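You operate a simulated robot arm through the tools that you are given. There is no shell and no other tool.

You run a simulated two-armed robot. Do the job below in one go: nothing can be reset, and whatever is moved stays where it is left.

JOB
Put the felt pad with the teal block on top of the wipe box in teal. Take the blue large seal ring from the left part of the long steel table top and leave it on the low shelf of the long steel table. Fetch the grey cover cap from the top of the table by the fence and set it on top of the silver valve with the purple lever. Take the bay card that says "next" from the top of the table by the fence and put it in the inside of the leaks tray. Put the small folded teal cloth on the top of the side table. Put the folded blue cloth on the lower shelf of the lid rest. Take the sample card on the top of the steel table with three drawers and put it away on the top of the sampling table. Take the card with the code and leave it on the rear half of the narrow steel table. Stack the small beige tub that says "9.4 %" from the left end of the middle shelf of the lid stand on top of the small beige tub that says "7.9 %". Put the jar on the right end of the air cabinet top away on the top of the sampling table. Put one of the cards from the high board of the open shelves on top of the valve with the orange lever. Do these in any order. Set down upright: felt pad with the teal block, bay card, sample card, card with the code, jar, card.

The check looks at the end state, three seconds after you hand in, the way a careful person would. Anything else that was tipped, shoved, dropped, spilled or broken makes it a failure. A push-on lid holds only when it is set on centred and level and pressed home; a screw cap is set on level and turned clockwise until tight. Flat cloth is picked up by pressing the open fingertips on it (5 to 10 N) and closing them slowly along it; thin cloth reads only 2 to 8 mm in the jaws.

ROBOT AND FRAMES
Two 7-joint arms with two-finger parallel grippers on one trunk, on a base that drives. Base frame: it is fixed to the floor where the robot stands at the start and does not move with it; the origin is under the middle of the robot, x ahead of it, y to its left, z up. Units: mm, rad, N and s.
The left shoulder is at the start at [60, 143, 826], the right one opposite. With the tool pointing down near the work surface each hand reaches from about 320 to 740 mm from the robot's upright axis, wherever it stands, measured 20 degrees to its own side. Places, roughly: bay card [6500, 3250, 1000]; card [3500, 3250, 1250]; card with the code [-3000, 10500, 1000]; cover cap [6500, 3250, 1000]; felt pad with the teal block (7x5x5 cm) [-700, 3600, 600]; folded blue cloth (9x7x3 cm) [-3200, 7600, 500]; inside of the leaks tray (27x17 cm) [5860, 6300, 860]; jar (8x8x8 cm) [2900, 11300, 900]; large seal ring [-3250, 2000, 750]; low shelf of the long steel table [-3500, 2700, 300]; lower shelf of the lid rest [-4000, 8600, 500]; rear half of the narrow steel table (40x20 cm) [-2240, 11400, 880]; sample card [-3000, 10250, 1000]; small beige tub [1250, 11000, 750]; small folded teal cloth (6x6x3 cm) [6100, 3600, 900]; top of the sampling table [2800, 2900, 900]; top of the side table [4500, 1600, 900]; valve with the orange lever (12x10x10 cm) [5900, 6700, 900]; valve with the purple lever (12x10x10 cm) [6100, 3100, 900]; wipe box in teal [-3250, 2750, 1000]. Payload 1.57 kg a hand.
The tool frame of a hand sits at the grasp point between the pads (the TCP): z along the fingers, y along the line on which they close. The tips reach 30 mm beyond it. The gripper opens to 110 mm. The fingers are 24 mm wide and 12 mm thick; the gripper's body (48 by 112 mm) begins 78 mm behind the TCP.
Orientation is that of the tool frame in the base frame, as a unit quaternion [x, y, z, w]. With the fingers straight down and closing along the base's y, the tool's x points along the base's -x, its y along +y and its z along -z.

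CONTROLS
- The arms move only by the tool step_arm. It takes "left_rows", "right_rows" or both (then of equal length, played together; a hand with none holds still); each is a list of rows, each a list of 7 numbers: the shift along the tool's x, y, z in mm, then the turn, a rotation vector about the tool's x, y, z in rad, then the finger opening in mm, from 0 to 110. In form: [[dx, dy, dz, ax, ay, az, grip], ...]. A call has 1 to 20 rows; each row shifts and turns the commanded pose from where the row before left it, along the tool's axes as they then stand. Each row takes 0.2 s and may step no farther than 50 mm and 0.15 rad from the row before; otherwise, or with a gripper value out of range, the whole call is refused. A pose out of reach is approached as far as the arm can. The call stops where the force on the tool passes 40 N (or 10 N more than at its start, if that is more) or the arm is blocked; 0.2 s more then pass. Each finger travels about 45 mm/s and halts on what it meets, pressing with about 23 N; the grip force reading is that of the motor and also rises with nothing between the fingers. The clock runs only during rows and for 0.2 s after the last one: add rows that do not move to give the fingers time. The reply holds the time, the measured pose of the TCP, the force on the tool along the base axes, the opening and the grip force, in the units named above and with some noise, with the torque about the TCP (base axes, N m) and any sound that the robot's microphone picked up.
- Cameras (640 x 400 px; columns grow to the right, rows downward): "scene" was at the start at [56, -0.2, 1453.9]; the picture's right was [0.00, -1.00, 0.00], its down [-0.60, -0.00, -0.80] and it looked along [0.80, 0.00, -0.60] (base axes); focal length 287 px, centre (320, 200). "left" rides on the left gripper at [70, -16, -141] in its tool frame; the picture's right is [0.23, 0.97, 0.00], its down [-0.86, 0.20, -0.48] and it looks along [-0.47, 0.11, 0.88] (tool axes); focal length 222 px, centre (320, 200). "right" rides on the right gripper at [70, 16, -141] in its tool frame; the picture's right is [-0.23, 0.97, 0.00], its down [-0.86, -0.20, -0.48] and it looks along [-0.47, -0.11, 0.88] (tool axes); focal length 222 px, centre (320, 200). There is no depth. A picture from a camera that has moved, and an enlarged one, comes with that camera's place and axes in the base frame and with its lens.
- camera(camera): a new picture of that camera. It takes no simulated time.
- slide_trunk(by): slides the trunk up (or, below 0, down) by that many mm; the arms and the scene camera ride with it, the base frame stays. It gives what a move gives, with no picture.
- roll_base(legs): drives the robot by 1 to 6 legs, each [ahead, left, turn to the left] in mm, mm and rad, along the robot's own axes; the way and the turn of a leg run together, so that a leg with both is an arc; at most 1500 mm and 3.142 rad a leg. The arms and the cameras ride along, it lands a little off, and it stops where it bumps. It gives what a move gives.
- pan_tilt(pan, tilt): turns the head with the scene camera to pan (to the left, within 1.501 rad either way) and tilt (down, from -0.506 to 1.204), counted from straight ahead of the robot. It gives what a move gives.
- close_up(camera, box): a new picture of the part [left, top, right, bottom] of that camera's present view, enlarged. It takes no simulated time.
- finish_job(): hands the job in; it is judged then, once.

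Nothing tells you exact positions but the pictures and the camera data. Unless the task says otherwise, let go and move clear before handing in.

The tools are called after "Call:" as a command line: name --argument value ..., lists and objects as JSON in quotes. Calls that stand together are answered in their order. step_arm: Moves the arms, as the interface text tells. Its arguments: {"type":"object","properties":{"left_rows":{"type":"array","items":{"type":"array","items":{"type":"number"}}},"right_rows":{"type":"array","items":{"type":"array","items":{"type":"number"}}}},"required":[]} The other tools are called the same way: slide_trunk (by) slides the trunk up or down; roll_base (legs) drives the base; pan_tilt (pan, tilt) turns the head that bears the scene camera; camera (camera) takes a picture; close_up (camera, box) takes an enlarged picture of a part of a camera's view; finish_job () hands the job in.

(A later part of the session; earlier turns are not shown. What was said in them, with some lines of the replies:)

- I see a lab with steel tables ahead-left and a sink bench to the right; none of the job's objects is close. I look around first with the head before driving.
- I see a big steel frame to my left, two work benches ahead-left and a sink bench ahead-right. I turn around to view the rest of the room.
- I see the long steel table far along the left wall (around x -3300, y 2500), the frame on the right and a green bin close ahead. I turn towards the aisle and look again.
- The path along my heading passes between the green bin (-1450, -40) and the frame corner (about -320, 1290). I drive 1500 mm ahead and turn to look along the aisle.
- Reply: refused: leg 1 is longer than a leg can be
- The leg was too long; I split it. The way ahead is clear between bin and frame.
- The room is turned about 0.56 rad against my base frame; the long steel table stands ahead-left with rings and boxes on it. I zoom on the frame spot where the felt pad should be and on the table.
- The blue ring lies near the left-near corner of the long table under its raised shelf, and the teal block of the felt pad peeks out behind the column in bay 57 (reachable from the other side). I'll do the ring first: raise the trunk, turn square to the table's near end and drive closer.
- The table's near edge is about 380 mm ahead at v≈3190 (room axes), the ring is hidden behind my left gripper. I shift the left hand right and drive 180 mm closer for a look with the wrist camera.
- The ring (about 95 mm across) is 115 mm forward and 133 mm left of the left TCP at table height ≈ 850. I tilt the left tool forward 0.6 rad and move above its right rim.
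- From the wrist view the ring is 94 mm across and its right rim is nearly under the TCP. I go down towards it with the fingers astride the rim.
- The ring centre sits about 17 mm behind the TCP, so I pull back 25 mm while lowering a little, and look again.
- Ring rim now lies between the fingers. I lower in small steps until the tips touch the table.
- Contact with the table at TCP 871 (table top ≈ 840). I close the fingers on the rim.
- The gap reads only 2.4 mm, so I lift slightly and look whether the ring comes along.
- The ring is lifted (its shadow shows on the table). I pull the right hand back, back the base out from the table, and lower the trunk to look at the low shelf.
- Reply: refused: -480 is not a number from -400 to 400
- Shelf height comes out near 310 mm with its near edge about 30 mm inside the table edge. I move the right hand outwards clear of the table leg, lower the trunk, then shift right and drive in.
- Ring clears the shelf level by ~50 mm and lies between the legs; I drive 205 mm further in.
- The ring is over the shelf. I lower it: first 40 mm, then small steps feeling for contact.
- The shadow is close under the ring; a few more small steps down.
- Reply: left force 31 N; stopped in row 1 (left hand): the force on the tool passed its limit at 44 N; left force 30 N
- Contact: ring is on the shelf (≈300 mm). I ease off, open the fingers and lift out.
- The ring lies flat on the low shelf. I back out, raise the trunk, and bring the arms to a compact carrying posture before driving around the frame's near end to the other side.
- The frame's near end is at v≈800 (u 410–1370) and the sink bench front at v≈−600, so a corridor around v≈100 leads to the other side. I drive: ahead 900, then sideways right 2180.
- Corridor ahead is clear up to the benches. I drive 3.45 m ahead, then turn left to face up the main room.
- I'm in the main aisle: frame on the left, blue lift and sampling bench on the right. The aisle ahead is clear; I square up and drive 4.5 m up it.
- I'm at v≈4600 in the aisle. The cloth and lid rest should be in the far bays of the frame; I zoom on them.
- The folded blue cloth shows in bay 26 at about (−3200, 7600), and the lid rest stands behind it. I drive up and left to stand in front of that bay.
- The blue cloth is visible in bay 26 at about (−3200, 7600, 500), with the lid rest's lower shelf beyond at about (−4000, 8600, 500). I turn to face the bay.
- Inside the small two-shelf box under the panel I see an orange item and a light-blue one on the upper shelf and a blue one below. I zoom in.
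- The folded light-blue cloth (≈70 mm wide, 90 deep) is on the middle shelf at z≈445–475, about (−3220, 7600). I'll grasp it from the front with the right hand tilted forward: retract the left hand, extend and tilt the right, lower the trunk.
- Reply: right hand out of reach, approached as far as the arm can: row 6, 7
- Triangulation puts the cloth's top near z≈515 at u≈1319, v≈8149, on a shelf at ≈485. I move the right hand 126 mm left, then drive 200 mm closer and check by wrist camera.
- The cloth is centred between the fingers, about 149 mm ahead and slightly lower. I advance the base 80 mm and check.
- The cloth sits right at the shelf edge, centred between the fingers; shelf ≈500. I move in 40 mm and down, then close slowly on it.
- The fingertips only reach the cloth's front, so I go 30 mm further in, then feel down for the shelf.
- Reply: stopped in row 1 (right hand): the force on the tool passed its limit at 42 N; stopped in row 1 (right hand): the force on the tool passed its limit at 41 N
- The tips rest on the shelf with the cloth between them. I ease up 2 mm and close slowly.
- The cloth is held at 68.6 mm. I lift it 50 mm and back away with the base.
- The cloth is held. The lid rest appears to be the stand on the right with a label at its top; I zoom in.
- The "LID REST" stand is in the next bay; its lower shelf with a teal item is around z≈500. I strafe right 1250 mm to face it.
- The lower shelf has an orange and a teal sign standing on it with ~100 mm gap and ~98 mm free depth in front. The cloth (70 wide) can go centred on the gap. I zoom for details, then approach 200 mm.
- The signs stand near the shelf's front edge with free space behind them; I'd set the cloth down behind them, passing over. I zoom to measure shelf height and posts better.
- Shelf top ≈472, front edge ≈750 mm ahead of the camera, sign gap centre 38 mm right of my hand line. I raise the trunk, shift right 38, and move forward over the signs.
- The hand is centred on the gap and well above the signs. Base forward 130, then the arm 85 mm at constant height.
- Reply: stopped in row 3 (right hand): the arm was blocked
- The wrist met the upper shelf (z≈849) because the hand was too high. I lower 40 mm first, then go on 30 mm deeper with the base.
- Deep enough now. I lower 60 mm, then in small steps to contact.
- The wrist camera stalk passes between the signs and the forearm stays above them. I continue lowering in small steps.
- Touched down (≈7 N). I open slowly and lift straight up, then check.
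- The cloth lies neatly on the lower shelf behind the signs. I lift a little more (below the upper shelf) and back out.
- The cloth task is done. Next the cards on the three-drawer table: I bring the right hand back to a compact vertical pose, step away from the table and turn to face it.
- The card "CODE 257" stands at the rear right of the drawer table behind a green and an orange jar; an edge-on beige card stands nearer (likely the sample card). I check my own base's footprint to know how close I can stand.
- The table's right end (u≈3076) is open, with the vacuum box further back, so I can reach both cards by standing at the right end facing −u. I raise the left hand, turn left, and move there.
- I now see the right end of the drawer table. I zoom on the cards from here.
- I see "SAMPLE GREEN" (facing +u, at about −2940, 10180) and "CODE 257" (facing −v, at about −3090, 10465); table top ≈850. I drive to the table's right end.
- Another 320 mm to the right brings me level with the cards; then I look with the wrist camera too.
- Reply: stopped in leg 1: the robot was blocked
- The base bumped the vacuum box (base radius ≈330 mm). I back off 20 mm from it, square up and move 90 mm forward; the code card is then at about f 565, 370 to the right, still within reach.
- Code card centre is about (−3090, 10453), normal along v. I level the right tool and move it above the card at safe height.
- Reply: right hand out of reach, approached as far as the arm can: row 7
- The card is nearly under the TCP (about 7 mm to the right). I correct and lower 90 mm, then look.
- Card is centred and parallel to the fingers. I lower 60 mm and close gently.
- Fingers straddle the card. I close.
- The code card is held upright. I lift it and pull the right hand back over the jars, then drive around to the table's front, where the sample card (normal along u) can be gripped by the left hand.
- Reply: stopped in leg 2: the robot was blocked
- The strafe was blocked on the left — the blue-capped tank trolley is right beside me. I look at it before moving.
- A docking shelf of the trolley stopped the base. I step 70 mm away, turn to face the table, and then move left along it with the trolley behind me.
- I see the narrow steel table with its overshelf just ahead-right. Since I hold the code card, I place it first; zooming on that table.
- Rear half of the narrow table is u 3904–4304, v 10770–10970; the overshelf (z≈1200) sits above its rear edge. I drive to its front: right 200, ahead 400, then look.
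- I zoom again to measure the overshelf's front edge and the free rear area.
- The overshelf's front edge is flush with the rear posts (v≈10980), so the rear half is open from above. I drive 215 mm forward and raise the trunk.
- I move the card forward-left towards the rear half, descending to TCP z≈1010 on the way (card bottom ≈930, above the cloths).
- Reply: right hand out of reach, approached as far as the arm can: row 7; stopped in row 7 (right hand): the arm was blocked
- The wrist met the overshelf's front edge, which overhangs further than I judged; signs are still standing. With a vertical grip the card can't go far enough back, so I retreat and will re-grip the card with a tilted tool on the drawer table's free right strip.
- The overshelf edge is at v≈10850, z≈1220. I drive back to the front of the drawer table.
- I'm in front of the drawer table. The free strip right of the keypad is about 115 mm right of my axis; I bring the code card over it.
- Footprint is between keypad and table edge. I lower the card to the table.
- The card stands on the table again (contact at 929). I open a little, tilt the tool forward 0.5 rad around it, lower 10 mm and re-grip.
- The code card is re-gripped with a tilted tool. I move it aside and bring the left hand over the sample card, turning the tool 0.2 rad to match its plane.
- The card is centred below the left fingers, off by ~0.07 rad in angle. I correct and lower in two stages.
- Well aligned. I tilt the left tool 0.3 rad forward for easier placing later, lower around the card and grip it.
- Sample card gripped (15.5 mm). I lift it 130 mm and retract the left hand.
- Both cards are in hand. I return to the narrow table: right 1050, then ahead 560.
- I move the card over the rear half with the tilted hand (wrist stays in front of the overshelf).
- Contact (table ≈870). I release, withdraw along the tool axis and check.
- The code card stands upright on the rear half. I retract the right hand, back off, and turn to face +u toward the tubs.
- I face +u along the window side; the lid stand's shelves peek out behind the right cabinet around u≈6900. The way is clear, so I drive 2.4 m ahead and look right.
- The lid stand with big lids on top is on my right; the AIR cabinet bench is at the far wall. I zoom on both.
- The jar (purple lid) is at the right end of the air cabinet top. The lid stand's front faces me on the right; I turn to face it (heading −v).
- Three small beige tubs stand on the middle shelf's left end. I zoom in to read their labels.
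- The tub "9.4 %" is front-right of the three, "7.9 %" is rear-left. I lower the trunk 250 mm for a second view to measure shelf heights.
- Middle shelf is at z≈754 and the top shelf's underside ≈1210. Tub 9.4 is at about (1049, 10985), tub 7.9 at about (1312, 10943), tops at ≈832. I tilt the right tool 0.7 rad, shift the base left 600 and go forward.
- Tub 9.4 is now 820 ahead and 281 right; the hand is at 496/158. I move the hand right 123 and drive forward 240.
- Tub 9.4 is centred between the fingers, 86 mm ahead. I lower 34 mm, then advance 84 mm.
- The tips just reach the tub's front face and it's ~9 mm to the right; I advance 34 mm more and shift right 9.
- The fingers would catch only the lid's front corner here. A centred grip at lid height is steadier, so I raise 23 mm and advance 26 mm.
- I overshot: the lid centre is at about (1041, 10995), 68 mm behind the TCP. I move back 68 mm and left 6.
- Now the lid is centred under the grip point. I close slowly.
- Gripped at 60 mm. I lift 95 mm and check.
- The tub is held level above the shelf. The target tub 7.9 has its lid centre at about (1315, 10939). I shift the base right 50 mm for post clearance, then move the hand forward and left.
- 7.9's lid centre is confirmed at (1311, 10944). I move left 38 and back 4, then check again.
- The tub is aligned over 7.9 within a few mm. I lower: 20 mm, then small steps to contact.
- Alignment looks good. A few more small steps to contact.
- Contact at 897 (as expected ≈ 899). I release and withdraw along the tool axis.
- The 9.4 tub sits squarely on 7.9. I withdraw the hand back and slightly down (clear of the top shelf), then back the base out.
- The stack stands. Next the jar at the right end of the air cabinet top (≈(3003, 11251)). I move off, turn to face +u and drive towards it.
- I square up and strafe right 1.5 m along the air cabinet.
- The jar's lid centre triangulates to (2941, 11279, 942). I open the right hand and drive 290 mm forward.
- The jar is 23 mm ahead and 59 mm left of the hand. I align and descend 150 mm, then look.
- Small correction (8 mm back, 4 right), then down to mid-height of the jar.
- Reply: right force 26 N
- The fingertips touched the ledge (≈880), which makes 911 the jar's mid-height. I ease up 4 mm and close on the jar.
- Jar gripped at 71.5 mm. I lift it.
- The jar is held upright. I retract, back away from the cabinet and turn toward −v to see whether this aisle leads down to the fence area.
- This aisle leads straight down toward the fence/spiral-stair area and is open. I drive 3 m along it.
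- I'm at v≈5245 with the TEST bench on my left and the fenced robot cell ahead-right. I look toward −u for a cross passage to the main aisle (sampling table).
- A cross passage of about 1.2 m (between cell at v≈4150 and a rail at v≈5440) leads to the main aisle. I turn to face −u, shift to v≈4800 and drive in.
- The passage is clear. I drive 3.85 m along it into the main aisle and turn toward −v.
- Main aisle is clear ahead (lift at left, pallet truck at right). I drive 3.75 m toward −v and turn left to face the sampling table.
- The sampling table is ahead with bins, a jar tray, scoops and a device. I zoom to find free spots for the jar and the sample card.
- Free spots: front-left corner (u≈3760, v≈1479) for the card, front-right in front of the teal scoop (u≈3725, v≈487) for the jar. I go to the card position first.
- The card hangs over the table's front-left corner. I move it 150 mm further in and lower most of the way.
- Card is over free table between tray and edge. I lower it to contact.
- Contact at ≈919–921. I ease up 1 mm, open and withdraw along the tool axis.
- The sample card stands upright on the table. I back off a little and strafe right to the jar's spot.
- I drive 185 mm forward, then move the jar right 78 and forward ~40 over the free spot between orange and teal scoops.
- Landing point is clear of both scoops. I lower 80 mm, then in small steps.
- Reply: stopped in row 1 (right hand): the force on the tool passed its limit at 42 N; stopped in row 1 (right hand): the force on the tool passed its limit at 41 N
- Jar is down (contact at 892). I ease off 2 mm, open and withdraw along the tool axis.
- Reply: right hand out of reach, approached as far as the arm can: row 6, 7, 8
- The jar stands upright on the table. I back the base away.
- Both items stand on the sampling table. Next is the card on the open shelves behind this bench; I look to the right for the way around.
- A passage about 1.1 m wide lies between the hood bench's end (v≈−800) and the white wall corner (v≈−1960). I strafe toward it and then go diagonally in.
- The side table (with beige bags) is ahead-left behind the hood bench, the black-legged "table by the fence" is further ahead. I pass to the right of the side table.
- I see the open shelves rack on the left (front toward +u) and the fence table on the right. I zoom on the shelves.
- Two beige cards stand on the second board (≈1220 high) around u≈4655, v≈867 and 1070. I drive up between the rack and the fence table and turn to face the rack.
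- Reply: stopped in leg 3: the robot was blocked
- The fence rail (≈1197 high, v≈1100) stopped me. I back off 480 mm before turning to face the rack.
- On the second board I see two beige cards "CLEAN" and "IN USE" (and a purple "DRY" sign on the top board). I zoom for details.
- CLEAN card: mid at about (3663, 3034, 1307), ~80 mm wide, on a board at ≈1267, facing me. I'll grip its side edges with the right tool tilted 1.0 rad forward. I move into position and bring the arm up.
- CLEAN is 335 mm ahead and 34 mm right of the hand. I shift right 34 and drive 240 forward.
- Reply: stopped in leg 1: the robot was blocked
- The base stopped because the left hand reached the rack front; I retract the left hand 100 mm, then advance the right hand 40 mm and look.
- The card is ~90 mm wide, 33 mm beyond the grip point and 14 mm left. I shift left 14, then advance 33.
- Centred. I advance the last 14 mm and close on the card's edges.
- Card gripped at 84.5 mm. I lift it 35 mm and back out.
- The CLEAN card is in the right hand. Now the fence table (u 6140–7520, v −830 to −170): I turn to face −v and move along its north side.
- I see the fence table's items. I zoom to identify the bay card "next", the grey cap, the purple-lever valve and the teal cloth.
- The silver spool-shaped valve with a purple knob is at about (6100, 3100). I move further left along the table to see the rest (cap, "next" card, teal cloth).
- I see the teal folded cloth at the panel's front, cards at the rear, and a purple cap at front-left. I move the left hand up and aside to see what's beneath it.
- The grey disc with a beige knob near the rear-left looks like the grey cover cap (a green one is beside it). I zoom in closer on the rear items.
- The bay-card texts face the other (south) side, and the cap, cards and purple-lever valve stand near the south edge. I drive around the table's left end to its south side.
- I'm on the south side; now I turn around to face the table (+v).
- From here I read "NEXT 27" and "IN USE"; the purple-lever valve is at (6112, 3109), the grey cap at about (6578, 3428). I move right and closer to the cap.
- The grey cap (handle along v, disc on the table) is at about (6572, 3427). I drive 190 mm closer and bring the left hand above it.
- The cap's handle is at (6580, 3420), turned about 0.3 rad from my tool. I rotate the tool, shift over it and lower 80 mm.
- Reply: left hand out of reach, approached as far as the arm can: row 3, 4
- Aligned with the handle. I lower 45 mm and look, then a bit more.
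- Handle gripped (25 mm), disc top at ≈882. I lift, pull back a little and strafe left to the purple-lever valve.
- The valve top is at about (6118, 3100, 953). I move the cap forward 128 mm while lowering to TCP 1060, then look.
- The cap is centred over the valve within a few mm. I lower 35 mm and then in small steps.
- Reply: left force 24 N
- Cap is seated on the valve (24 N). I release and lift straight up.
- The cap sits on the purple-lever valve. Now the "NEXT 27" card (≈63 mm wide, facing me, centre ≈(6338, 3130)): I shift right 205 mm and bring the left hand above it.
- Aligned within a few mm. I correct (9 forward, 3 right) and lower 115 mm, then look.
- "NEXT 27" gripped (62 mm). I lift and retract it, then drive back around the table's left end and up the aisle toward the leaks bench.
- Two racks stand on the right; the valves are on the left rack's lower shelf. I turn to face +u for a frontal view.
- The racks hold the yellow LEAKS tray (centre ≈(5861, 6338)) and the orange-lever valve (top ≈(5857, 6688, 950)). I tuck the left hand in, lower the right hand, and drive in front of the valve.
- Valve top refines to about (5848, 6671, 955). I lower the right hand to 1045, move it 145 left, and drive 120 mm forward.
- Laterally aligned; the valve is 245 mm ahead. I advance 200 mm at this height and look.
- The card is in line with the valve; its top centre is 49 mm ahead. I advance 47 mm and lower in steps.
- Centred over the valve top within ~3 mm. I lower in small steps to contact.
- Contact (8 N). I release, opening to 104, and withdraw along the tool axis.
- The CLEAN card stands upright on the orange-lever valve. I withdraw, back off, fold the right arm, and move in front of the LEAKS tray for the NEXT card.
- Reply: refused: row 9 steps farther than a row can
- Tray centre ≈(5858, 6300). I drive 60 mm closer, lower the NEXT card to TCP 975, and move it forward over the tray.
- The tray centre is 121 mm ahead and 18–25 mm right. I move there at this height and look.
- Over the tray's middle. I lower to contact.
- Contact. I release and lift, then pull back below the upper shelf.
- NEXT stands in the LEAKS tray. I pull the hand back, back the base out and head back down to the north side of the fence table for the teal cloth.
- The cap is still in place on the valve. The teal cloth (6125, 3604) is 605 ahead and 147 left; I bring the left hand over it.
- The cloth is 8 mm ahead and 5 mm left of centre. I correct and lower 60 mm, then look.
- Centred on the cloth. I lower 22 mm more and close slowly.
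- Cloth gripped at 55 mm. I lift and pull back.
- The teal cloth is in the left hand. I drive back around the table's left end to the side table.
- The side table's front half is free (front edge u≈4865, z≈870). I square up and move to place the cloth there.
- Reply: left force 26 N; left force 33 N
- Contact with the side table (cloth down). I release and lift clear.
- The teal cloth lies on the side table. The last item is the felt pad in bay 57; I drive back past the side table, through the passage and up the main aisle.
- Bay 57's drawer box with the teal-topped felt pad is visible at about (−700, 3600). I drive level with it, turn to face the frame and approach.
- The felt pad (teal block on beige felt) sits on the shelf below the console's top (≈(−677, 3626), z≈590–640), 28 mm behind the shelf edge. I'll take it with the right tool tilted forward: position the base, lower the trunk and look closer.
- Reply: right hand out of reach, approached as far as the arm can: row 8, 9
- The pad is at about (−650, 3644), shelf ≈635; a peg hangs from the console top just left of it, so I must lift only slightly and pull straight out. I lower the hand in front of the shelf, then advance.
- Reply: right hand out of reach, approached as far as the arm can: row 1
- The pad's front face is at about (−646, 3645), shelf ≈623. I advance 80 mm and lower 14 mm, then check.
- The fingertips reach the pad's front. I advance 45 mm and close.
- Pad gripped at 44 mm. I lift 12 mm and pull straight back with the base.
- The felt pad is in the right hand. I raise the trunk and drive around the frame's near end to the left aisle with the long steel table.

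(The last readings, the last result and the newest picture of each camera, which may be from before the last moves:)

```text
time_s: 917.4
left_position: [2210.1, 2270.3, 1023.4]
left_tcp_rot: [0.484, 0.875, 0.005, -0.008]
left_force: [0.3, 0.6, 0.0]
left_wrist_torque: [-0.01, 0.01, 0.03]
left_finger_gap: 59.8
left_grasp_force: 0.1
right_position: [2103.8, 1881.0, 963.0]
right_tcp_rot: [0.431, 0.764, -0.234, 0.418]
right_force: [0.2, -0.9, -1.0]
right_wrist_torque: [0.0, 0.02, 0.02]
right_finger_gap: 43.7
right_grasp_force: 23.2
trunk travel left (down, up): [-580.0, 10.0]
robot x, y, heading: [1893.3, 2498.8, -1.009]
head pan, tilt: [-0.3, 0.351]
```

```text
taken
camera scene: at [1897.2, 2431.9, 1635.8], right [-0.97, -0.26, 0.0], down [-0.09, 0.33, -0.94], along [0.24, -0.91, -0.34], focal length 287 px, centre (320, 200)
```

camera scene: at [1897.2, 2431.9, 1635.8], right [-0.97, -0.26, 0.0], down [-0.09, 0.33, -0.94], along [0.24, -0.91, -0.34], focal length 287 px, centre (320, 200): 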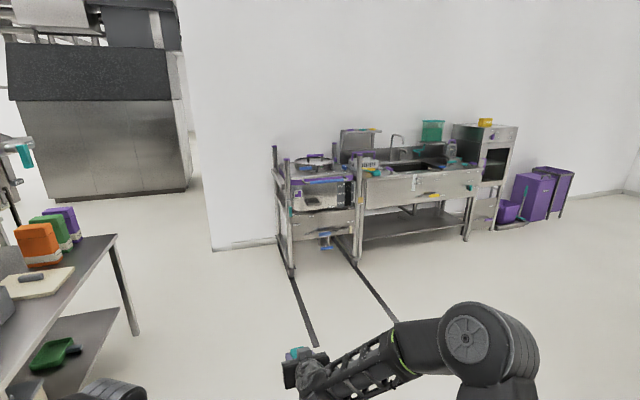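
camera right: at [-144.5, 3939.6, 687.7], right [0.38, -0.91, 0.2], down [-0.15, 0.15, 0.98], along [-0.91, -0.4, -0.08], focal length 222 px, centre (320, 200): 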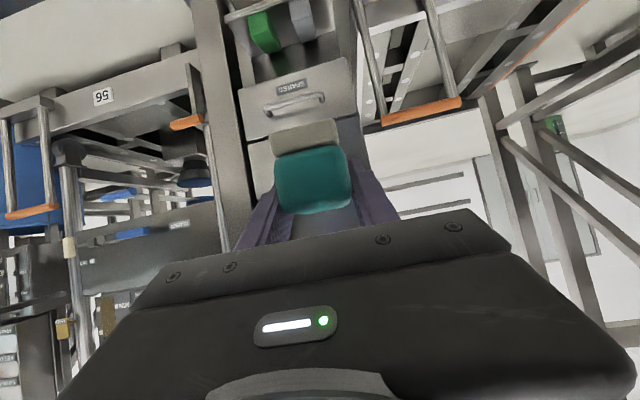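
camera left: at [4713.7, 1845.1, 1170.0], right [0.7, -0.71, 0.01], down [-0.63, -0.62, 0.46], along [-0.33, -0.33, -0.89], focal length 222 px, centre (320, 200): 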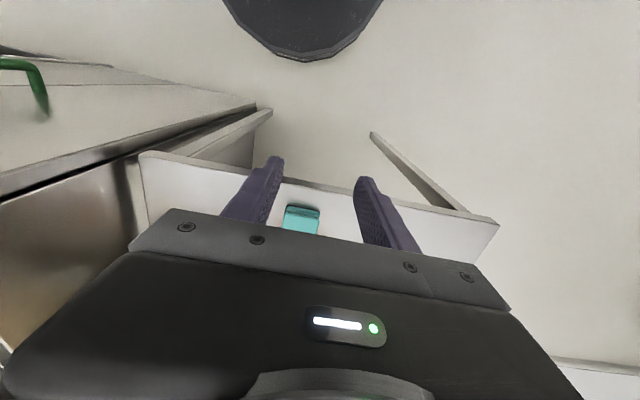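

Call:
roll_base --legs '[[1020, 0, -0.007], [0, 0, -1.57], [1200, 0, 0], [1200, 0, 0]]'

Call:
pan_tilt --pan -0.2 --tilt 0.35

Call:
camera --camera "scene"

```text
time_s: 937.9
left_position: [151.6, -29.8, 1022.8]
left_tcp_rot: [0.957, 0.29, 0.009, -0.003]
left_force: [0.2, -0.4, -0.4]
left_wrist_torque: [0.02, -0.01, 0.0]
left_finger_gap: 59.8
left_grasp_force: 0.1
right_position: [-240.0, 65.8, 964.1]
right_tcp_rot: [0.843, 0.248, -0.458, 0.137]
right_force: [0.6, 0.3, -0.8]
right_wrist_torque: [-0.03, 0.02, -0.01]
right_finger_gap: 43.4
right_grasp_force: 22.4
trunk travel left (down, up): [-580.0, 10.0]
robot x, y, heading: [369.8, 294.7, -2.553]
head pan, tilt: [-0.3, 0.351]
```

```text
time_s: 938.6
left_position: [152.9, -30.3, 1022.4]
left_tcp_rot: [0.957, 0.29, 0.01, -0.002]
left_force: [0.9, -0.4, 0.6]
left_wrist_torque: [0.01, 0.0, -0.01]
left_finger_gap: 60.2
left_grasp_force: 0.1
right_position: [-241.5, 65.2, 964.3]
right_tcp_rot: [0.842, 0.247, -0.46, 0.137]
right_force: [0.2, 0.8, 0.0]
right_wrist_torque: [0.01, -0.01, -0.01]
right_finger_gap: 43.9
right_grasp_force: 23.0
trunk travel left (down, up): [-580.0, 10.0]
robot x, y, heading: [368.8, 296.2, -2.558]
head pan, tilt: [-0.201, 0.351]
```

```text
taken
camera scene: at [308.1, 278.0, 1635.9], right [-0.38, 0.93, 0.0], down [0.32, 0.13, -0.94], along [-0.87, -0.35, -0.34], focal length 287 px, centre (320, 200)
```

scene: 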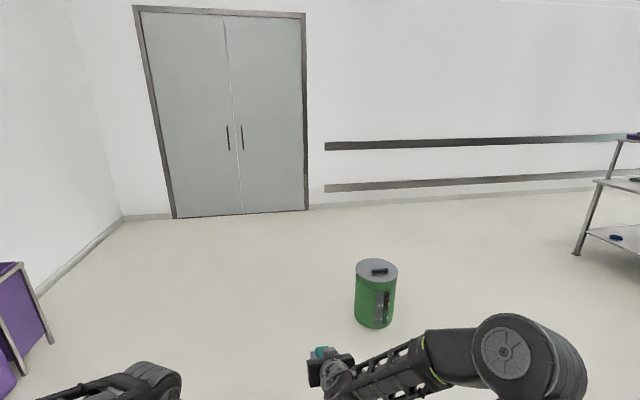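

Call:
roll_base --legs '[[860, 0, -0.03], [0, 0, -1.575], [1300, 0, 0], [1300, 0, 0]]'

Call:
pan_tilt --pan 0.4 --tilt 0.35

Call:
camera --camera "scene"

```text
time_s: 959.3
left_position: [-1891.4, 2339.6, 1022.8]
left_tcp_rot: [0.856, -0.517, 0.008, 0.006]
left_force: [0.6, 0.2, 0.3]
left_wrist_torque: [0.0, 0.0, 0.01]
left_finger_gap: 59.9
left_grasp_force: 0.0
right_position: [-1755.1, 2720.6, 965.0]
right_tcp_rot: [0.748, -0.46, -0.409, -0.249]
right_force: [0.3, 0.5, -1.1]
right_wrist_torque: [0.0, 0.01, -0.01]
right_finger_gap: 43.9
right_grasp_force: 23.4
trunk travel left (down, up): [-580.0, 10.0]
robot x, y, heading: [-1589.8, 2091.8, 2.057]
head pan, tilt: [-0.201, 0.351]
```

```text
time_s: 960.3
left_position: [-1890.2, 2339.2, 1023.6]
left_tcp_rot: [0.856, -0.517, 0.008, 0.006]
left_force: [-1.2, 1.2, -0.7]
left_wrist_torque: [0.0, 0.03, -0.02]
left_finger_gap: 60.1
left_grasp_force: 0.1
right_position: [-1754.8, 2720.1, 963.9]
right_tcp_rot: [0.747, -0.46, -0.409, -0.25]
right_force: [-0.3, -0.5, -0.7]
right_wrist_torque: [0.0, 0.0, 0.0]
right_finger_gap: 43.5
right_grasp_force: 22.9
trunk travel left (down, up): [-580.0, 10.0]
robot x, y, heading: [-1588.6, 2089.5, 2.055]
head pan, tilt: [0.4, 0.351]
```

```text
taken
camera scene: at [-1646.6, 2121.4, 1635.8], right [0.63, 0.77, 0.0], down [0.27, -0.22, -0.94], along [-0.73, 0.6, -0.34], focal length 287 px, centre (320, 200)
```

scene: 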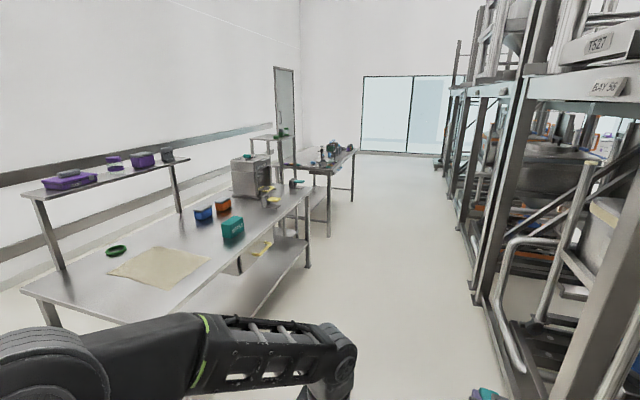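

Call:
close_up --camera "scene" --box '[150, 170, 330, 290]'

```text
3.33 times, centred on (240, 230) of scene
camera zoom: at [-1646.6, 2121.4, 1635.8], right [0.63, 0.77, 0.0], down [0.27, -0.22, -0.94], along [-0.73, 0.6, -0.34], focal length 958 px, centre (587, 100)
```

zoom: 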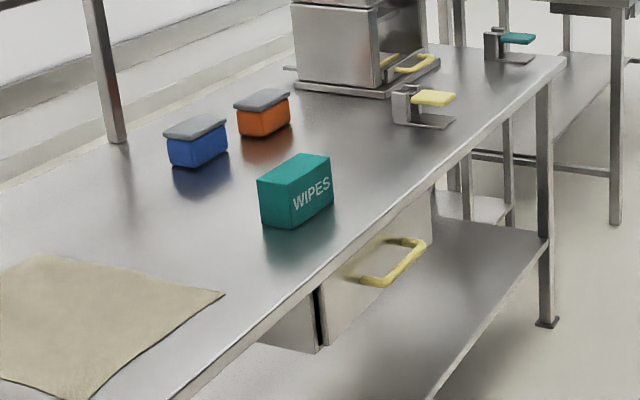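

The teal "WIPES" box stands at about (−3191, 2706), footprint ≈97×60 mm, top ≈928. I raise the pad, drive level with it and turn to face it.

Call:
step_arm --right_rows '[[-25.2, 0, -16.2, 0, 0, 0, 36], [-25.2, 0, -16.2, 0, 0, 0, 36], [-16.8, 0, -10.8, 0, 0, 0, 36]]'

Call:
roll_base --legs '[[0, 0, 0.07], [1120, 0, 0], [0, 0, 1.4]]'

Call:
pan_tilt --pan 0.0 --tilt 0.5

Call:
camera --camera "scene"

```text
time_s: 961.1
left_position: [-1890.8, 2339.6, 1023.7]
left_tcp_rot: [0.856, -0.517, 0.007, 0.005]
left_force: [0.3, 0.2, 0.4]
left_wrist_torque: [0.0, -0.03, -0.02]
left_finger_gap: 59.7
left_grasp_force: 0.0
right_position: [-1754.7, 2718.4, 1044.6]
right_tcp_rot: [0.748, -0.461, -0.408, -0.249]
right_force: [-1.0, 0.2, -1.3]
right_wrist_torque: [0.01, -0.01, 0.01]
right_finger_gap: 43.8
right_grasp_force: 23.2
trunk travel left (down, up): [-580.0, 10.0]
robot x, y, heading: [-1589.8, 2088.7, 2.05]
head pan, tilt: [0.4, 0.351]
```

```text
time_s: 970.8
left_position: [-2471.8, 2783.8, 1022.7]
left_tcp_rot: [0.982, 0.187, 0.01, -0.001]
left_force: [0.2, -0.1, 0.5]
left_wrist_torque: [-0.01, 0.0, -0.03]
left_finger_gap: 59.8
left_grasp_force: 0.0
right_position: [-2833.9, 2959.8, 1044.5]
right_tcp_rot: [0.863, 0.157, -0.471, 0.088]
right_force: [0.3, -0.2, -0.8]
right_wrist_torque: [-0.01, -0.01, -0.01]
right_finger_gap: 43.7
right_grasp_force: 23.1
trunk travel left (down, up): [-580.0, 10.0]
robot x, y, heading: [-2189.2, 3055.9, -2.768]
head pan, tilt: [0.4, 0.351]
```

```text
time_s: 971.6
left_position: [-2471.8, 2783.1, 1023.3]
left_tcp_rot: [0.982, 0.187, 0.009, -0.001]
left_force: [0.2, 0.3, -1.1]
left_wrist_torque: [-0.01, 0.01, -0.01]
left_finger_gap: 59.9
left_grasp_force: 0.1
right_position: [-2833.5, 2960.3, 1044.9]
right_tcp_rot: [0.864, 0.157, -0.471, 0.088]
right_force: [0.1, 0.3, -0.3]
right_wrist_torque: [-0.02, -0.03, 0.0]
right_finger_gap: 43.8
right_grasp_force: 23.4
trunk travel left (down, up): [-580.0, 10.0]
robot x, y, heading: [-2187.9, 3057.6, -2.769]
head pan, tilt: [0.0, 0.499]
```

```text
taken
camera scene: at [-2247.9, 3034.2, 1622.2], right [-0.37, 0.93, 0.0], down [0.45, 0.18, -0.88], along [-0.82, -0.32, -0.48], focal length 287 px, centre (320, 200)
```

scene: 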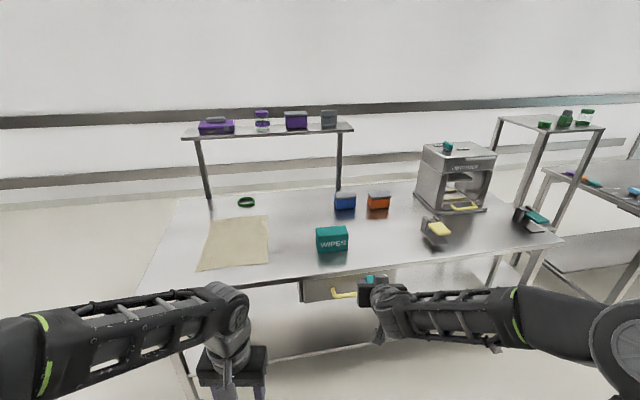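

Call:
close_up --camera "scene" --box '[270, 190, 410, 290]'

Call:
camera --camera "right"

```text
4.00 times, centred on (340, 240) of scene
camera zoom: at [-2247.9, 3034.2, 1622.2], right [-0.37, 0.93, 0.0], down [0.45, 0.18, -0.88], along [-0.82, -0.32, -0.48], focal length 1149 px, centre (240, 40)
```

zoom: 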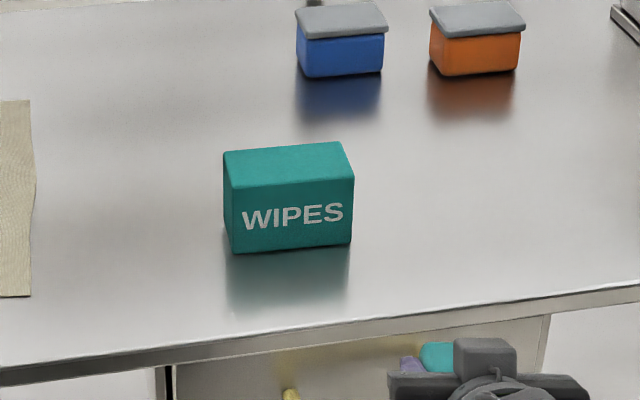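

```text
taken
camera right: at [-2682.7, 3000.2, 1063.2], right [0.23, -0.95, 0.19], down [-0.13, 0.17, 0.98], along [-0.96, -0.25, -0.08], focal length 222 px, centre (320, 200)
```

right: 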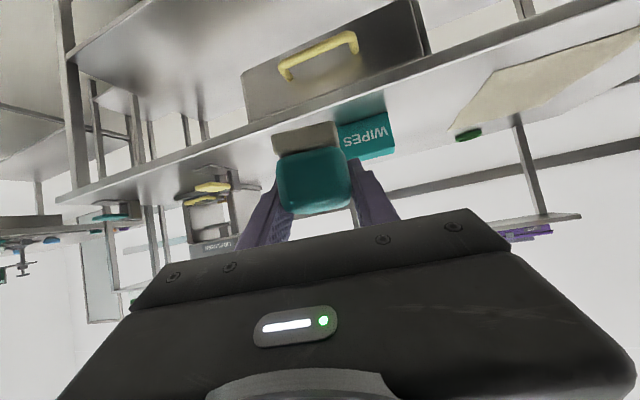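

The WIPES box is ≈128×66 mm, top ≈925, centre (−3200, 2714), aligned with the table. I square up with it and drive 330 mm forward.

Call:
roll_base --legs '[[0, 0, 0.12], [330, 0, 0]]'

Call:
camera --camera "right"

Call:
camera --camera "scene"

Call:
close_up --camera "scene" --box '[280, 200, 460, 340]'

```text
time_s: 974.4
left_position: [-2729.1, 2591.4, 1023.6]
left_tcp_rot: [0.969, 0.247, 0.009, -0.001]
left_force: [0.0, 1.1, 0.0]
left_wrist_torque: [-0.01, -0.02, -0.01]
left_finger_gap: 60.1
left_grasp_force: 0.0
right_position: [-3110.1, 2722.4, 1044.0]
right_tcp_rot: [0.853, 0.209, -0.465, 0.116]
right_force: [-1.0, -0.7, -0.7]
right_wrist_torque: [0.01, 0.05, 0.01]
right_finger_gap: 43.7
right_grasp_force: 22.9
trunk travel left (down, up): [-580.0, 10.0]
robot x, y, heading: [-2481.5, 2901.3, -2.644]
head pan, tilt: [0.0, 0.499]
```

```text
taken
camera right: at [-2965.2, 2782.2, 1062.8], right [0.34, -0.92, 0.19], down [-0.15, 0.15, 0.98], along [-0.93, -0.36, -0.08], focal length 222 px, centre (320, 200)
```

right: 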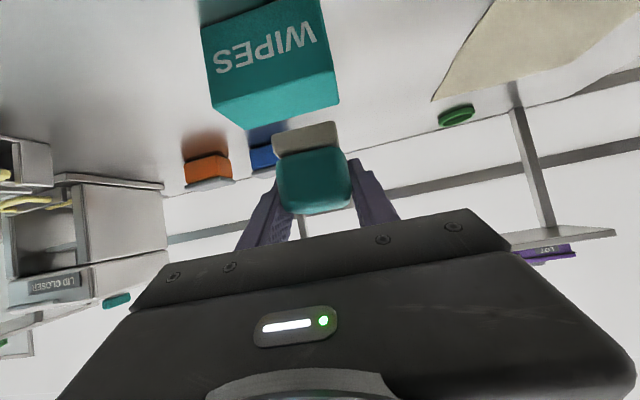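

```text
taken
camera scene: at [-2538.4, 2868.7, 1622.1], right [-0.48, 0.88, 0.0], down [0.42, 0.23, -0.88], along [-0.77, -0.42, -0.48], focal length 287 px, centre (320, 200)
```

scene: 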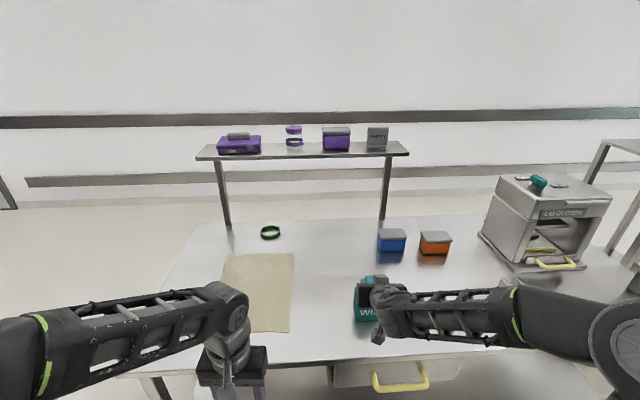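

```text
2.86 times, centred on (370, 270) of scene
camera zoom: at [-2538.4, 2868.7, 1622.1], right [-0.48, 0.88, 0.0], down [0.42, 0.23, -0.88], along [-0.77, -0.42, -0.48], focal length 821 px, centre (177, 0)
```

zoom: 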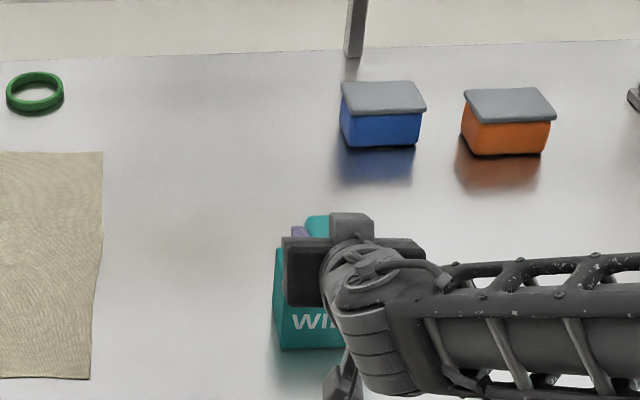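

The box centre is 83 mm ahead and 33 mm right of the pad. I move there and check.

Call:
step_arm --right_rows '[[-15, -11, 23.2, 0, 0, 0, 36], [-15, -11, 23.2, 0, 0, 0, 36], [-15, -11, 23.2, 0, 0, 0, 36]]'

Call:
camera --camera "right"

Call:
close_up --camera "scene" --box '[300, 220, 460, 340]'

```text
time_s: 975.2
left_position: [-2729.1, 2593.6, 1023.0]
left_tcp_rot: [0.969, 0.247, 0.009, -0.002]
left_force: [0.3, -0.1, -0.1]
left_wrist_torque: [0.03, 0.0, 0.01]
left_finger_gap: 60.2
left_grasp_force: 0.1
right_position: [-3199.3, 2713.8, 1042.5]
right_tcp_rot: [0.853, 0.209, -0.465, 0.116]
right_force: [-0.3, 0.0, -0.6]
right_wrist_torque: [-0.01, -0.03, 0.02]
right_finger_gap: 43.5
right_grasp_force: 23.1
trunk travel left (down, up): [-580.0, 10.0]
robot x, y, heading: [-2485.2, 2895.9, -2.64]
head pan, tilt: [0.0, 0.499]
```

```text
taken
camera right: at [-3054.1, 2773.6, 1061.6], right [0.34, -0.92, 0.2], down [-0.15, 0.15, 0.98], along [-0.93, -0.36, -0.08], focal length 222 px, centre (320, 200)
```

right: 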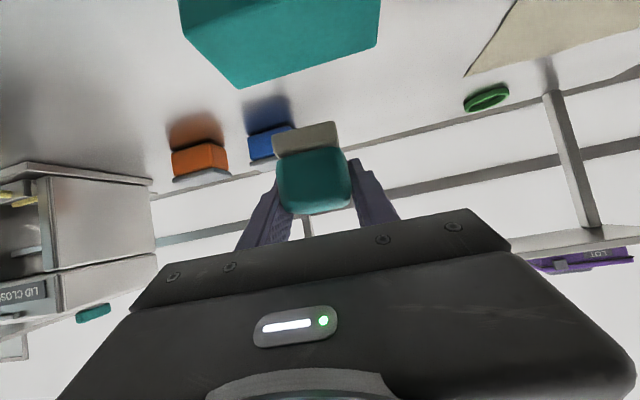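

```text
3.33 times, centred on (380, 280) of scene
camera zoom: at [-2538.4, 2869.0, 1622.1], right [-0.48, 0.88, 0.0], down [0.42, 0.23, -0.88], along [-0.77, -0.42, -0.48], focal length 958 px, centre (120, -67)
```

zoom: 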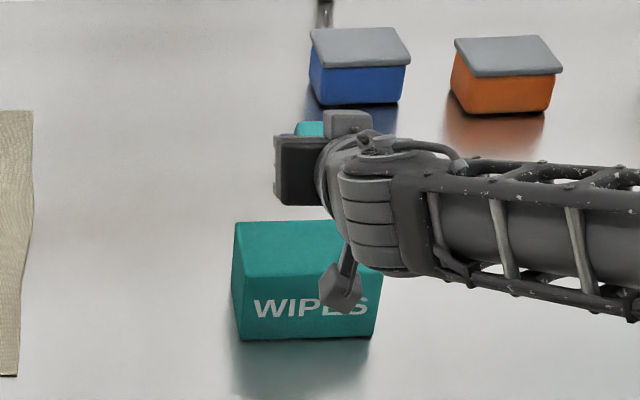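

Predicted landing is within ~6 mm of the box centre. I shift back 5, left 3, and lower 60 mm, then small steps.

Call:
step_arm --right_rows '[[2.7, 3, -4.2, 0, 0, 0, 36], [25.2, 0, 16.3, 0, 0, 0, 36], [25.2, 0, 16.3, 0, 0, 0, 36]]'

Call:
camera --camera "right"

Call:
close_up --camera "scene" --box '[300, 220, 460, 340]'

```text
time_s: 976.0
left_position: [-2729.9, 2592.1, 1022.8]
left_tcp_rot: [0.969, 0.247, 0.01, -0.001]
left_force: [0.0, -0.6, -0.1]
left_wrist_torque: [0.02, 0.0, -0.03]
left_finger_gap: 60.3
left_grasp_force: 0.0
right_position: [-3193.8, 2712.2, 986.5]
right_tcp_rot: [0.853, 0.208, -0.465, 0.116]
right_force: [-0.6, -0.7, -0.4]
right_wrist_torque: [0.05, 0.01, 0.01]
right_finger_gap: 43.7
right_grasp_force: 22.8
trunk travel left (down, up): [-580.0, 10.0]
robot x, y, heading: [-2483.8, 2897.8, -2.646]
head pan, tilt: [0.0, 0.499]
```

```text
taken
camera right: at [-3048.5, 2771.5, 1004.8], right [0.34, -0.92, 0.2], down [-0.15, 0.15, 0.98], along [-0.93, -0.36, -0.08], focal length 222 px, centre (320, 200)
```

right: 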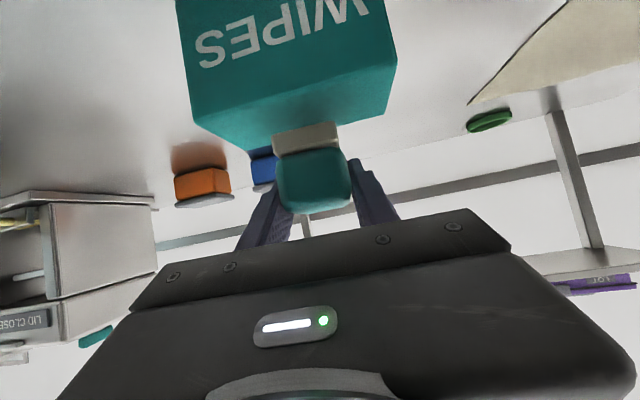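

```text
3.33 times, centred on (380, 280) of scene
camera zoom: at [-2537.9, 2869.3, 1622.2], right [-0.48, 0.88, 0.0], down [0.42, 0.23, -0.88], along [-0.77, -0.42, -0.48], focal length 958 px, centre (120, -67)
```

zoom: 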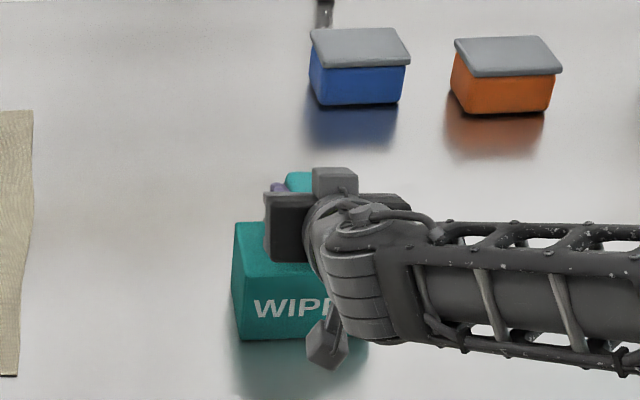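

Landing point coincides with the box's top centre. I lower to contact in small steps.

Call:
step_arm --right_rows '[[14.3, 0, 9.2, 0, 0, 0, 36]]'

Call:
step_arm --right_rows '[[2.5, 0, 1.6, 0, 0, 0, 36]]'

Call:
step_arm --right_rows '[[2.5, 0, 1.6, 0, 0, 0, 36]]'

Call:
step_arm --right_rows '[[2.1, 0, 1.4, 0, 0, 0, 36]]'

```text
time_s: 976.4
left_position: [-2729.8, 2592.1, 1022.7]
left_tcp_rot: [0.969, 0.247, 0.009, -0.001]
left_force: [-0.5, 1.2, 0.3]
left_wrist_torque: [0.02, -0.01, 0.05]
left_finger_gap: 60.2
left_grasp_force: 0.1
right_position: [-3191.9, 2713.3, 968.5]
right_tcp_rot: [0.853, 0.21, -0.463, 0.117]
right_force: [0.1, -0.4, -0.5]
right_wrist_torque: [0.01, 0.03, 0.01]
right_finger_gap: 43.5
right_grasp_force: 23.2
trunk travel left (down, up): [-580.0, 10.0]
robot x, y, heading: [-2486.3, 2900.9, -2.646]
head pan, tilt: [0.0, 0.499]
```

```text
time_s: 976.8
left_position: [-2728.5, 2592.7, 1023.8]
left_tcp_rot: [0.969, 0.247, 0.009, -0.002]
left_force: [-0.4, -0.6, 0.0]
left_wrist_torque: [-0.04, 0.01, 0.01]
left_finger_gap: 60.1
left_grasp_force: 0.2
right_position: [-3191.9, 2712.2, 967.6]
right_tcp_rot: [0.851, 0.209, -0.467, 0.117]
right_force: [0.9, -0.2, 7.9]
right_wrist_torque: [0.22, -0.18, -0.01]
right_finger_gap: 43.3
right_grasp_force: 23.2
trunk travel left (down, up): [-580.0, 10.0]
robot x, y, heading: [-2485.2, 2896.5, -2.641]
head pan, tilt: [0.0, 0.499]
```

```text
time_s: 977.2
left_position: [-2727.4, 2592.4, 1024.0]
left_tcp_rot: [0.969, 0.247, 0.008, -0.001]
left_force: [0.2, 0.4, -0.2]
left_wrist_torque: [-0.01, -0.04, -0.01]
left_finger_gap: 60.0
left_grasp_force: 0.2
right_position: [-3190.9, 2712.2, 967.9]
right_tcp_rot: [0.85, 0.208, -0.469, 0.116]
right_force: [-2.2, -0.3, 22.3]
right_wrist_torque: [0.21, -0.14, -0.03]
right_finger_gap: 43.4
right_grasp_force: 22.7
trunk travel left (down, up): [-580.0, 10.0]
robot x, y, heading: [-2482.7, 2899.7, -2.644]
head pan, tilt: [0.0, 0.499]
```

```text
time_s: 977.6
left_position: [-2727.8, 2591.9, 1023.0]
left_tcp_rot: [0.969, 0.247, 0.009, -0.001]
left_force: [0.0, 0.1, 0.1]
left_wrist_torque: [0.0, 0.0, 0.04]
left_finger_gap: 60.0
left_grasp_force: 0.0
right_position: [-3190.4, 2714.9, 956.0]
right_tcp_rot: [0.854, 0.208, -0.463, 0.115]
right_force: [-0.1, -1.1, 3.6]
right_wrist_torque: [0.02, 0.1, 0.04]
right_finger_gap: 43.9
right_grasp_force: 14.2
trunk travel left (down, up): [-580.0, 10.0]
robot x, y, heading: [-2480.3, 2898.2, -2.644]
head pan, tilt: [0.0, 0.499]
```

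The hand suddenly dropped ~11 mm — maybe the pad slipped in the grip. I look before doing anything else.

Call:
camera --camera "right"

Call:
close_up --camera "scene" --box '[300, 220, 460, 340]'

```text
taken
camera right: at [-3046.0, 2773.6, 975.9], right [0.34, -0.92, 0.19], down [-0.15, 0.15, 0.98], along [-0.93, -0.36, -0.09], focal length 222 px, centre (320, 200)
```

right: 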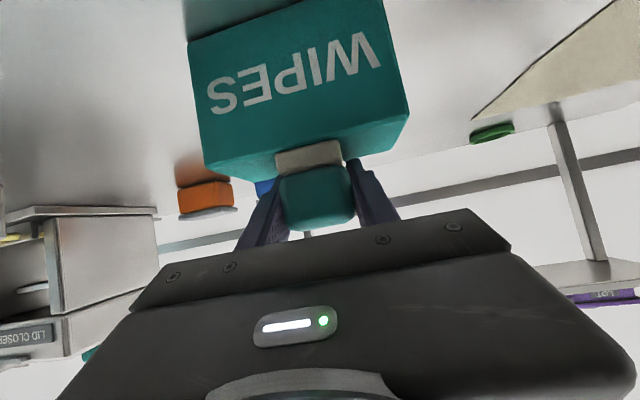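

```text
3.33 times, centred on (380, 280) of scene
camera zoom: at [-2536.9, 2869.5, 1621.9], right [-0.48, 0.88, 0.0], down [0.42, 0.23, -0.88], along [-0.77, -0.42, -0.48], focal length 958 px, centre (120, -67)
```

zoom: 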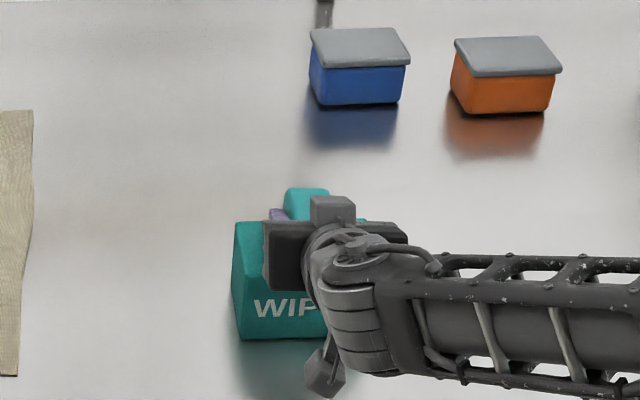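

The pad simply slid up in the grip; it rests level on the box, which hasn't moved. I open the fingers and withdraw along the tool axis.

Call:
step_arm --right_rows '[[0, 0, 0, 0, 0, 0, 48], [-2, 0, -1.3, 0, 0, 0, 54], [0, 0, 0, 0, 0, 0, 62], [0, 0, 0, 0, 0, 0, 70], [0, 0, 0, 0, 0, 0, 76], [0, 0, 0, 0, 0, 0, 78]]'

Call:
camera --camera "right"

Call:
step_arm --right_rows '[[0, 0, -20, 0, 0, 0, 78], [0, 0, -35, 0, 0, 0, 78], [0, 0, -40, 0, 0, 0, 78]]'

Call:
camera --camera "right"

Call:
close_up --camera "scene" --box '[300, 200, 460, 340]'

```text
time_s: 979.0
left_position: [-2728.7, 2592.3, 1023.2]
left_tcp_rot: [0.969, 0.247, 0.008, -0.001]
left_force: [-0.1, 0.0, -0.4]
left_wrist_torque: [0.03, -0.01, 0.01]
left_finger_gap: 59.9
left_grasp_force: 0.1
right_position: [-3191.7, 2713.6, 960.8]
right_tcp_rot: [0.852, 0.21, -0.465, 0.117]
right_force: [0.5, -0.2, -0.3]
right_wrist_torque: [0.02, -0.02, 0.01]
right_finger_gap: 77.9
right_grasp_force: 0.0
trunk travel left (down, up): [-580.0, 10.0]
robot x, y, heading: [-2485.7, 2899.7, -2.643]
head pan, tilt: [0.0, 0.499]
```

```text
taken
camera right: at [-3047.9, 2773.1, 979.6], right [0.34, -0.92, 0.19], down [-0.15, 0.15, 0.98], along [-0.93, -0.36, -0.08], focal length 222 px, centre (320, 200)
```

right: 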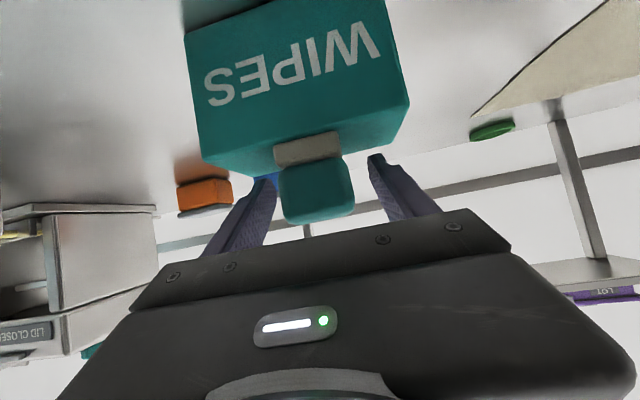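

```text
time_s: 979.8
left_position: [-2728.9, 2591.7, 1024.0]
left_tcp_rot: [0.969, 0.247, 0.008, -0.002]
left_force: [1.0, -0.1, 0.3]
left_wrist_torque: [0.01, 0.04, -0.01]
left_finger_gap: 60.1
left_grasp_force: 0.1
right_position: [-3122.2, 2750.1, 1012.0]
right_tcp_rot: [0.852, 0.21, -0.464, 0.117]
right_force: [-0.4, -1.2, 0.0]
right_wrist_torque: [0.04, -0.01, -0.02]
right_finger_gap: 77.8
right_grasp_force: 0.1
trunk travel left (down, up): [-580.0, 10.0]
robot x, y, heading: [-2481.3, 2898.0, -2.642]
head pan, tilt: [0.0, 0.499]
```

```text
taken
camera right: at [-2977.1, 2810.1, 1030.1], right [0.34, -0.92, 0.19], down [-0.15, 0.15, 0.98], along [-0.93, -0.36, -0.08], focal length 222 px, centre (320, 200)
```

right: 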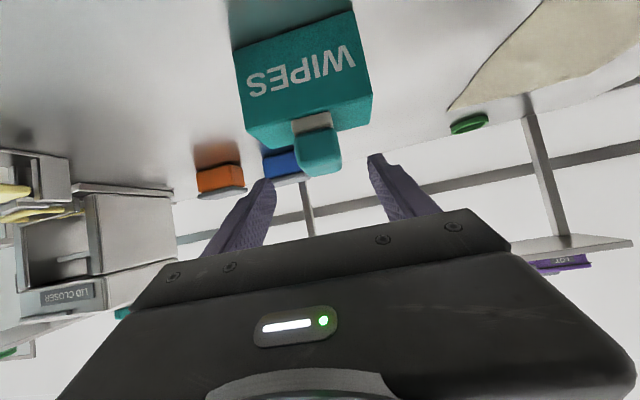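

```text
2.86 times, centred on (380, 270) of scene
camera zoom: at [-2536.0, 2869.6, 1622.2], right [-0.48, 0.88, 0.0], down [0.42, 0.23, -0.88], along [-0.77, -0.42, -0.48], focal length 821 px, centre (149, 0)
```

zoom: 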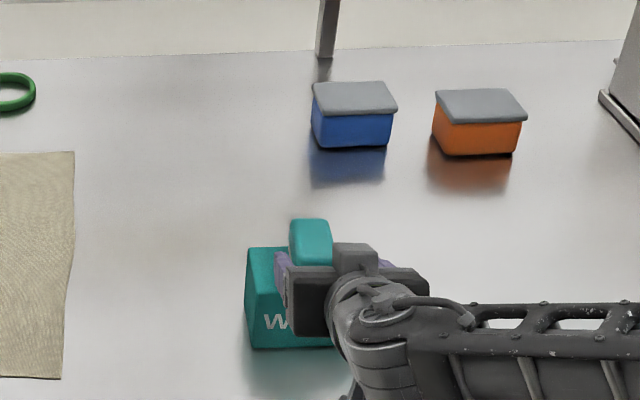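

Call:
roll_base --legs '[[-350, 0, 0]]'

Call:
camera --camera "scene"

Call:
close_up --camera "scene" --box '[280, 190, 420, 290]'

```text
time_s: 982.0
left_position: [-2422.6, 2757.1, 1023.2]
left_tcp_rot: [0.968, 0.251, 0.009, -0.001]
left_force: [0.9, 0.1, 0.5]
left_wrist_torque: [-0.04, 0.04, 0.03]
left_finger_gap: 59.8
left_grasp_force: 0.0
right_position: [-2818.2, 2913.1, 1011.9]
right_tcp_rot: [0.851, 0.212, -0.465, 0.118]
right_force: [-0.1, 1.2, -0.8]
right_wrist_torque: [-0.02, -0.03, 0.01]
right_finger_gap: 78.2
right_grasp_force: 0.1
trunk travel left (down, up): [-580.0, 10.0]
robot x, y, heading: [-2179.3, 3066.2, -2.632]
head pan, tilt: [0.0, 0.499]
```

```text
taken
camera scene: at [-2232.6, 3035.8, 1622.2], right [-0.48, 0.87, 0.0], down [0.42, 0.23, -0.88], along [-0.77, -0.43, -0.48], focal length 287 px, centre (320, 200)
```

scene: 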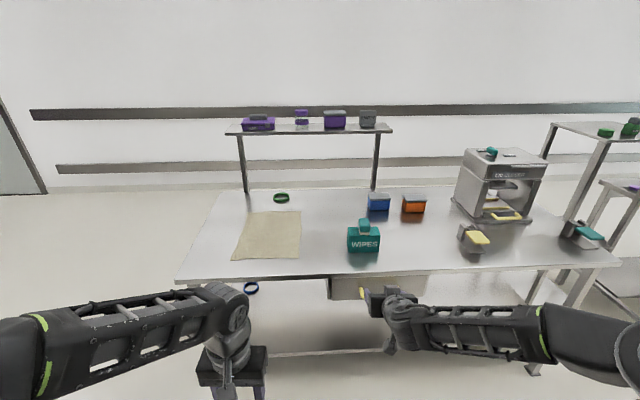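

```text
4.00 times, centred on (350, 240) of scene
camera zoom: at [-2232.6, 3035.8, 1622.2], right [-0.48, 0.87, 0.0], down [0.42, 0.23, -0.88], along [-0.77, -0.43, -0.48], focal length 1149 px, centre (200, 40)
```

zoom: 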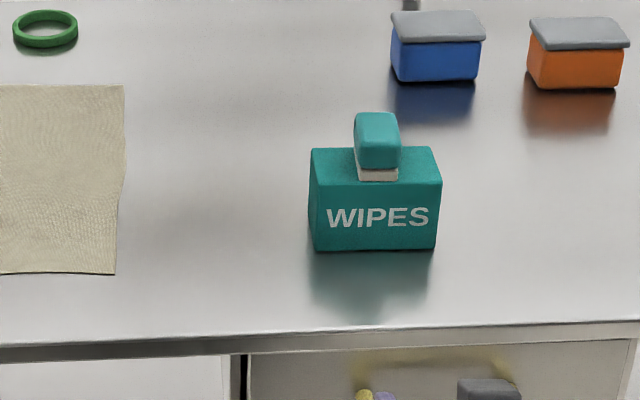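

The felt pad sits upright and centred on the teal wipe box, and all eleven items are in place. Both hands are empty and clear of everything, so I hand in the job.

Call:
finish_job

```text
The job is handed in.
```

I've handed in the job with all eleven items placed. I looked at each one with the cameras after letting go, and both hands are empty and clear.

| Item | Where it is now |
|---|---|
| Felt pad with the teal block | On top of the teal wipe box, upright and centred |
| Blue large seal ring | Lying flat on the low shelf of the long steel table |
| Grey cover cap | On top of the silver valve with the purple lever |
| "NEXT 27" bay card | Upright in the leaks tray |
| Small folded teal cloth | On the side table |
| Folded blue cloth | On the lower shelf of the lid rest, behind the two signs |
| Sample card ("SAMPLE GREEN") | Upright on the sampling table |
| Card with the code ("CODE 257") | Upright on the rear half of the narrow steel table |
| Tub "9.4 %" | Stacked on tub "7.9 %" |
| Jar (purple lid) | Upright on the sampling table |
| "CLEAN" card | Upright on the valve with the orange lever |

A few things could matter for the check:
- **Bumps:** the robot or an arm touched the vacuum box, the tank trolley's docking shelf, the lid rest's upper shelf, the narrow table's overshelf, the front of the open shelves and a fence rail, and stopped each time. I saw nothing tip, but I did not measure whether the vacuum box or the trolley shifted.
- **Felt pad:** it slid about 12 mm in the grip as I pressed it down. The wipe box did not move.
- **Code card:** to get it under the overshelf, I set it down once on the three-drawer table and gripped it again at an angle.
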